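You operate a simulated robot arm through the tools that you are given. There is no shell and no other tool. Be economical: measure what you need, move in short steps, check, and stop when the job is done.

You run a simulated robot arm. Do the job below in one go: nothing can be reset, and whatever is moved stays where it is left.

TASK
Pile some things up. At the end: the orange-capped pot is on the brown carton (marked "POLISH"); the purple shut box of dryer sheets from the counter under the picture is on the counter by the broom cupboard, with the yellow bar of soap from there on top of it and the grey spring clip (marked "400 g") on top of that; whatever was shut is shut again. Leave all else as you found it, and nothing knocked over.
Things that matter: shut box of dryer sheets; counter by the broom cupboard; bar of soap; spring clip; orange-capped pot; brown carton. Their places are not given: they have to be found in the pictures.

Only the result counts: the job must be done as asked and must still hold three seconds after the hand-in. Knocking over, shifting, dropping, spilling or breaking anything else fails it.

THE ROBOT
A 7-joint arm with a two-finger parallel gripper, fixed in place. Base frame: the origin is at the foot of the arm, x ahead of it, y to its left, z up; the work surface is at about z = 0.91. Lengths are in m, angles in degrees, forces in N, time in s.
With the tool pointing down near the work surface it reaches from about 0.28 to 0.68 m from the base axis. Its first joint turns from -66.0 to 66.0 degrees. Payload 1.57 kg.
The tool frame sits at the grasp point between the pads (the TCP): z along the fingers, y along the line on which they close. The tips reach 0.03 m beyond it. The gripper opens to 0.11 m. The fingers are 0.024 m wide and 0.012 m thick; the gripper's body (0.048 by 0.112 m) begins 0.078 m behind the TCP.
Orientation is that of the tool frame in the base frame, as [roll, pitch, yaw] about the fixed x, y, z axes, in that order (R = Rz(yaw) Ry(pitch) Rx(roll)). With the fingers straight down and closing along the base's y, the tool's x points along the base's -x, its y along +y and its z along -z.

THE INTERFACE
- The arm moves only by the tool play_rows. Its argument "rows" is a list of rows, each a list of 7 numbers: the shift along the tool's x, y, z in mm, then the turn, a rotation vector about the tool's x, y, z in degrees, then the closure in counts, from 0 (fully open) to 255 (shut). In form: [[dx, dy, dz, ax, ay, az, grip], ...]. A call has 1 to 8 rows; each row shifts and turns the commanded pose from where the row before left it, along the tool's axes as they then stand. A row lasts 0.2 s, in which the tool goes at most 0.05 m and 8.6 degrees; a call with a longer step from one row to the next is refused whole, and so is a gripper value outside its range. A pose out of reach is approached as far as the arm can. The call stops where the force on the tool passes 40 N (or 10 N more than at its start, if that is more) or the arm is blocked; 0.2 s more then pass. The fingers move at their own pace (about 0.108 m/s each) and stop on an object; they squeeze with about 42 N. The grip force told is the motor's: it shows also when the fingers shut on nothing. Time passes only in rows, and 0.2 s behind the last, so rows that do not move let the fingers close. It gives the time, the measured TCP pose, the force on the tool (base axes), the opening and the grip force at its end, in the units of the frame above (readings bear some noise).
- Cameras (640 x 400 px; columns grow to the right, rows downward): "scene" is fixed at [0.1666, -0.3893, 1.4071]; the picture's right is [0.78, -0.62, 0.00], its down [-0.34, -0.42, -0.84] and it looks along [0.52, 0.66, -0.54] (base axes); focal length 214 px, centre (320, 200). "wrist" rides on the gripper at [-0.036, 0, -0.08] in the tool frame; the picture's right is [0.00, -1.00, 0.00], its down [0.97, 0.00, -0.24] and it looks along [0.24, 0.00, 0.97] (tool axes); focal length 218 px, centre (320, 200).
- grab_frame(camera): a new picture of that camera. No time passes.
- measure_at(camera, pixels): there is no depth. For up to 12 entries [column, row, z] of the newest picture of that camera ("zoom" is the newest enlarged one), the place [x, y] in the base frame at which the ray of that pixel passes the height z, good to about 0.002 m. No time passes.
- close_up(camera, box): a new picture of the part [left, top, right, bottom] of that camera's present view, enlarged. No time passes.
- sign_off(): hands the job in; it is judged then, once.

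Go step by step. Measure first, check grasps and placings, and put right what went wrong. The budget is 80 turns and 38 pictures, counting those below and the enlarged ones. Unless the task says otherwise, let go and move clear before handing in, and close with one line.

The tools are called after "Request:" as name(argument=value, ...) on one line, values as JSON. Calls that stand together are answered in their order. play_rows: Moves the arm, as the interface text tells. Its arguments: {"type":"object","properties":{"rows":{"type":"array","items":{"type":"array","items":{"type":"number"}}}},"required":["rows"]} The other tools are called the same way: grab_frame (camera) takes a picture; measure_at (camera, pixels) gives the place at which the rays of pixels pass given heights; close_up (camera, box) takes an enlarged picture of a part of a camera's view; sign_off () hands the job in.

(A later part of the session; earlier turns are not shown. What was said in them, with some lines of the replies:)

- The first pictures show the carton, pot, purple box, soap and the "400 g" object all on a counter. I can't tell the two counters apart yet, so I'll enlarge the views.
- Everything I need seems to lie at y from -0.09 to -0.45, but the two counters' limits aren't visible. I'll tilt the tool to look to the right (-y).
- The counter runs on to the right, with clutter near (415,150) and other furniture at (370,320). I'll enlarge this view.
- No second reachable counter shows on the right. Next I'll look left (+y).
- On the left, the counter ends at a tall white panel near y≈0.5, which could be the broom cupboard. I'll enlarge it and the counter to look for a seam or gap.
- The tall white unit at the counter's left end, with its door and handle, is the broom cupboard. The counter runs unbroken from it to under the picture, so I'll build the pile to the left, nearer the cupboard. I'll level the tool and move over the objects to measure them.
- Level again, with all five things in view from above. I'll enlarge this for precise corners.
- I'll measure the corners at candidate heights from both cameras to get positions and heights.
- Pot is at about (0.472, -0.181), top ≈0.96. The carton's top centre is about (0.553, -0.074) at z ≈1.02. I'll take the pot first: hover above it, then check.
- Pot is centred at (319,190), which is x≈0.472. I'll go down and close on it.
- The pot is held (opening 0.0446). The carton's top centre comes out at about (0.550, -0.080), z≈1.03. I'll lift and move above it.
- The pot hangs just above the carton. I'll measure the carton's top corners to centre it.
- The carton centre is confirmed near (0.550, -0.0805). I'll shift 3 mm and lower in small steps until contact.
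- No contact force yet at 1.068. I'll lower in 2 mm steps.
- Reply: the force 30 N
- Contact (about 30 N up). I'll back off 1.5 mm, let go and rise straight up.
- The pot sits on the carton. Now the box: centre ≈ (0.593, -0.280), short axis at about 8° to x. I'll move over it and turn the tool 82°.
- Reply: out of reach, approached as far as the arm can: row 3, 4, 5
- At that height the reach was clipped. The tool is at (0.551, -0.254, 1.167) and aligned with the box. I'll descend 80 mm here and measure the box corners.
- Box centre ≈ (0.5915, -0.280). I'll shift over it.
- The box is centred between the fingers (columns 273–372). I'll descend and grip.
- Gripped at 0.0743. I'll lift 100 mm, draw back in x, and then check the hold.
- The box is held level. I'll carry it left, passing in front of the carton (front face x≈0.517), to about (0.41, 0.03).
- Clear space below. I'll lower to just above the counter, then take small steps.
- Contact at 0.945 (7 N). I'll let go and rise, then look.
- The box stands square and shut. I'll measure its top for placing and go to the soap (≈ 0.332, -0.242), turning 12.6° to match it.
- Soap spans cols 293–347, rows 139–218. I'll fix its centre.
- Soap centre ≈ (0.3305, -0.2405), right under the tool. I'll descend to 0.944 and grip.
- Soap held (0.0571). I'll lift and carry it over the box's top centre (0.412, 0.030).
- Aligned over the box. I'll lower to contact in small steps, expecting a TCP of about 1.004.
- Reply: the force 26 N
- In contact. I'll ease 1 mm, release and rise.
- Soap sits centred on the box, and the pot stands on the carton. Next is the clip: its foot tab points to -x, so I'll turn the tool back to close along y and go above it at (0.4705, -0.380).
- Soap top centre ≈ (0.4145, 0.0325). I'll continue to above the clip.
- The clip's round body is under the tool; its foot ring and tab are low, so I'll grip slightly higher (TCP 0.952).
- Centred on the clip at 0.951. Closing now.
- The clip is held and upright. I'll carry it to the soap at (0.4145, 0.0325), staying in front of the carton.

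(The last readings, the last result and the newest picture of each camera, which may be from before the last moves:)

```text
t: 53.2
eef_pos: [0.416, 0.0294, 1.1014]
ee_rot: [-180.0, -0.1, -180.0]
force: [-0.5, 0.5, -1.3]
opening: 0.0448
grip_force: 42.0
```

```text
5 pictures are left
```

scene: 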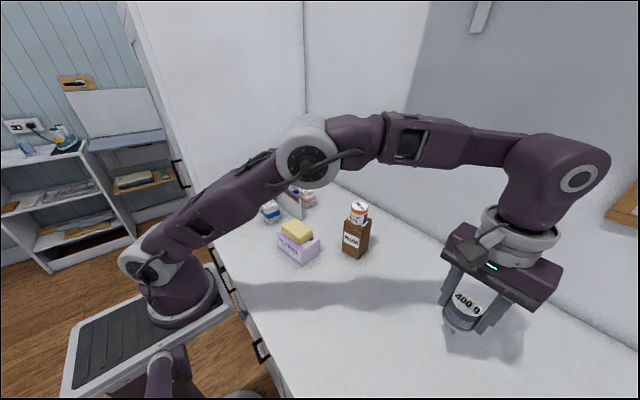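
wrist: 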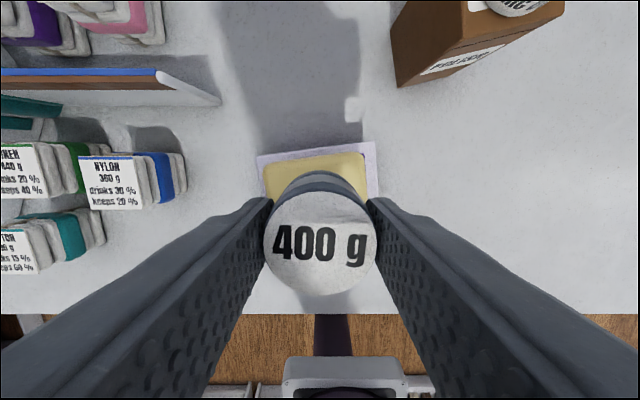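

The soap shows behind the clip (cols 265–367). I'll check its back corners before lowering.

Request:
measure_at(camera="wrist", pixels=[[265, 166, 1.0], [364, 153, 1.0], [265, 166, 0.99], [364, 153, 0.99]])

Request:
play_rows(rows=[[1, 2, 15, 0, 0, 0, 255], [0, 0, 15, 0, 0, 0, 255], [0, 0, 8, 0, 0, 0, 255], [0, 0, 0, 0, 0, 0, 255]])

Request:
close_up(camera="scene", box=[260, 180, 340, 280])

```text
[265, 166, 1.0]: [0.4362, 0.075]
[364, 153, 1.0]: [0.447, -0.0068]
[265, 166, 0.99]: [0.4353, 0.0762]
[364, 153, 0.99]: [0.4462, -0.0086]
```

```text
t: 54.2
eef_pos: [0.4153, 0.0331, 1.0646]
ee_rot: [180.0, -0.1, -179.9]
force: [-0.4, -0.4, -1.1]
opening: 0.0451
grip_force: 41.5
```

```text
4.00 times, centred on (300, 230) of scene
```

zoom: 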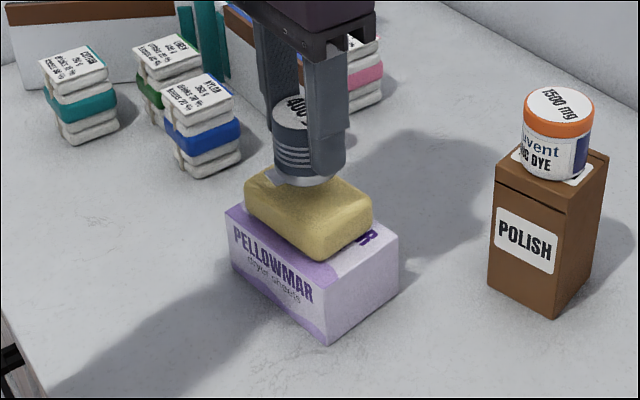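

Position is right over the soap. I'll lower towards contact at about 1.04.

Request:
play_rows(rows=[[1, -2, 8, 0, 0, 0, 255], [0, 0, 6, 0, 0, 0, 255], [0, 0, 3, 0, 0, 0, 255], [0, 0, 0, 0, 0, 0, 255]])

Request:
play_rows(rows=[[0, 0, 2, 0, 0, 0, 255], [0, 0, 0, 0, 0, 0, 255]])

Request:
play_rows(rows=[[0, 0, 2, 0, 0, 0, 255], [0, 0, 0, 0, 0, 0, 255]])

```text
t: 55.2
eef_pos: [0.4137, 0.0315, 1.0448]
ee_rot: [180.0, 0.0, -180.0]
force: [0.5, -0.5, -1.3]
opening: 0.0449
grip_force: 42.4
```

```text
t: 55.8
eef_pos: [0.4145, 0.031, 1.0455]
ee_rot: [179.9, 0.1, -180.0]
force: [-0.2, -0.4, 9.8]
opening: 0.0451
grip_force: 42.0
```

```text
t: 56.4
eef_pos: [0.4136, 0.0309, 1.0422]
ee_rot: [-179.9, 0.1, 180.0]
force: [0.4, -1.8, 15.3]
opening: 0.0449
grip_force: 42.7
```

In contact (15 N). I'll ease 1 mm, open gently, and rise straight up.

Request:
play_rows(rows=[[0, 0, -0.8, 0, 0, 0, 255], [0, 0, 0, 0, 0, 0, 150], [0, 0, 0, 0, 0, 0, 100], [0, 0, 0, 0, 0, 0, 0], [0, 0, 0, 0, 0, 0, 0], [0, 0, -25, 0, 0, 0, 0], [0, 0, -45, 0, 0, 0, 0], [0, 0, -45, 0, 0, 0, 0]])

Request:
close_up(camera="scene", box=[240, 160, 400, 280])

Request:
grab_frame(camera="wrist")

```text
t: 58.2
eef_pos: [0.4129, 0.0325, 1.158]
ee_rot: [180.0, 0.1, -180.0]
force: [0.2, -0.8, 0.1]
opening: 0.11
grip_force: 0.1
```

```text
3.33 times, centred on (320, 220) of scene
```

zoom: 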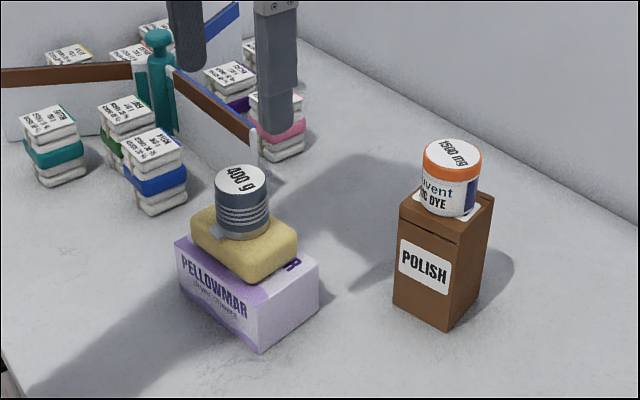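

```text
2 pictures are left
```

wrist: 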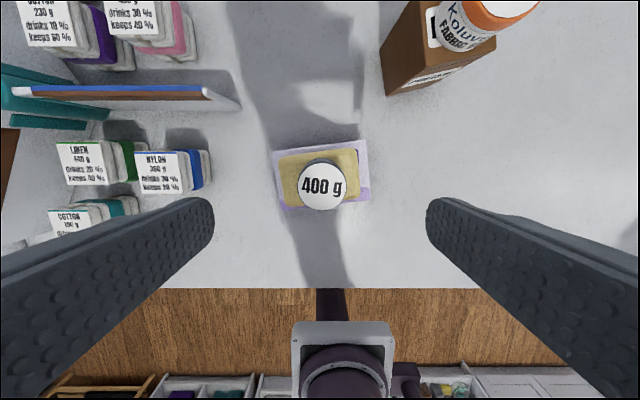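

Both piles stand level in the pictures: clip on soap on box near (320,185), pot on carton. The tool is clear above them, so I'll hand in.

Request:
sign_off()

```text
The job is handed in.
```

The orange-capped pot is on the brown "POLISH" carton, and the purple box is on the counter with the soap on it and the "400 g" clip on top. The picture and the broom cupboard share one unbroken counter, so I moved the box towards the tall white unit I took to be the cupboard. I opened nothing, both piles stood level in the last pictures, and the job is handed in.
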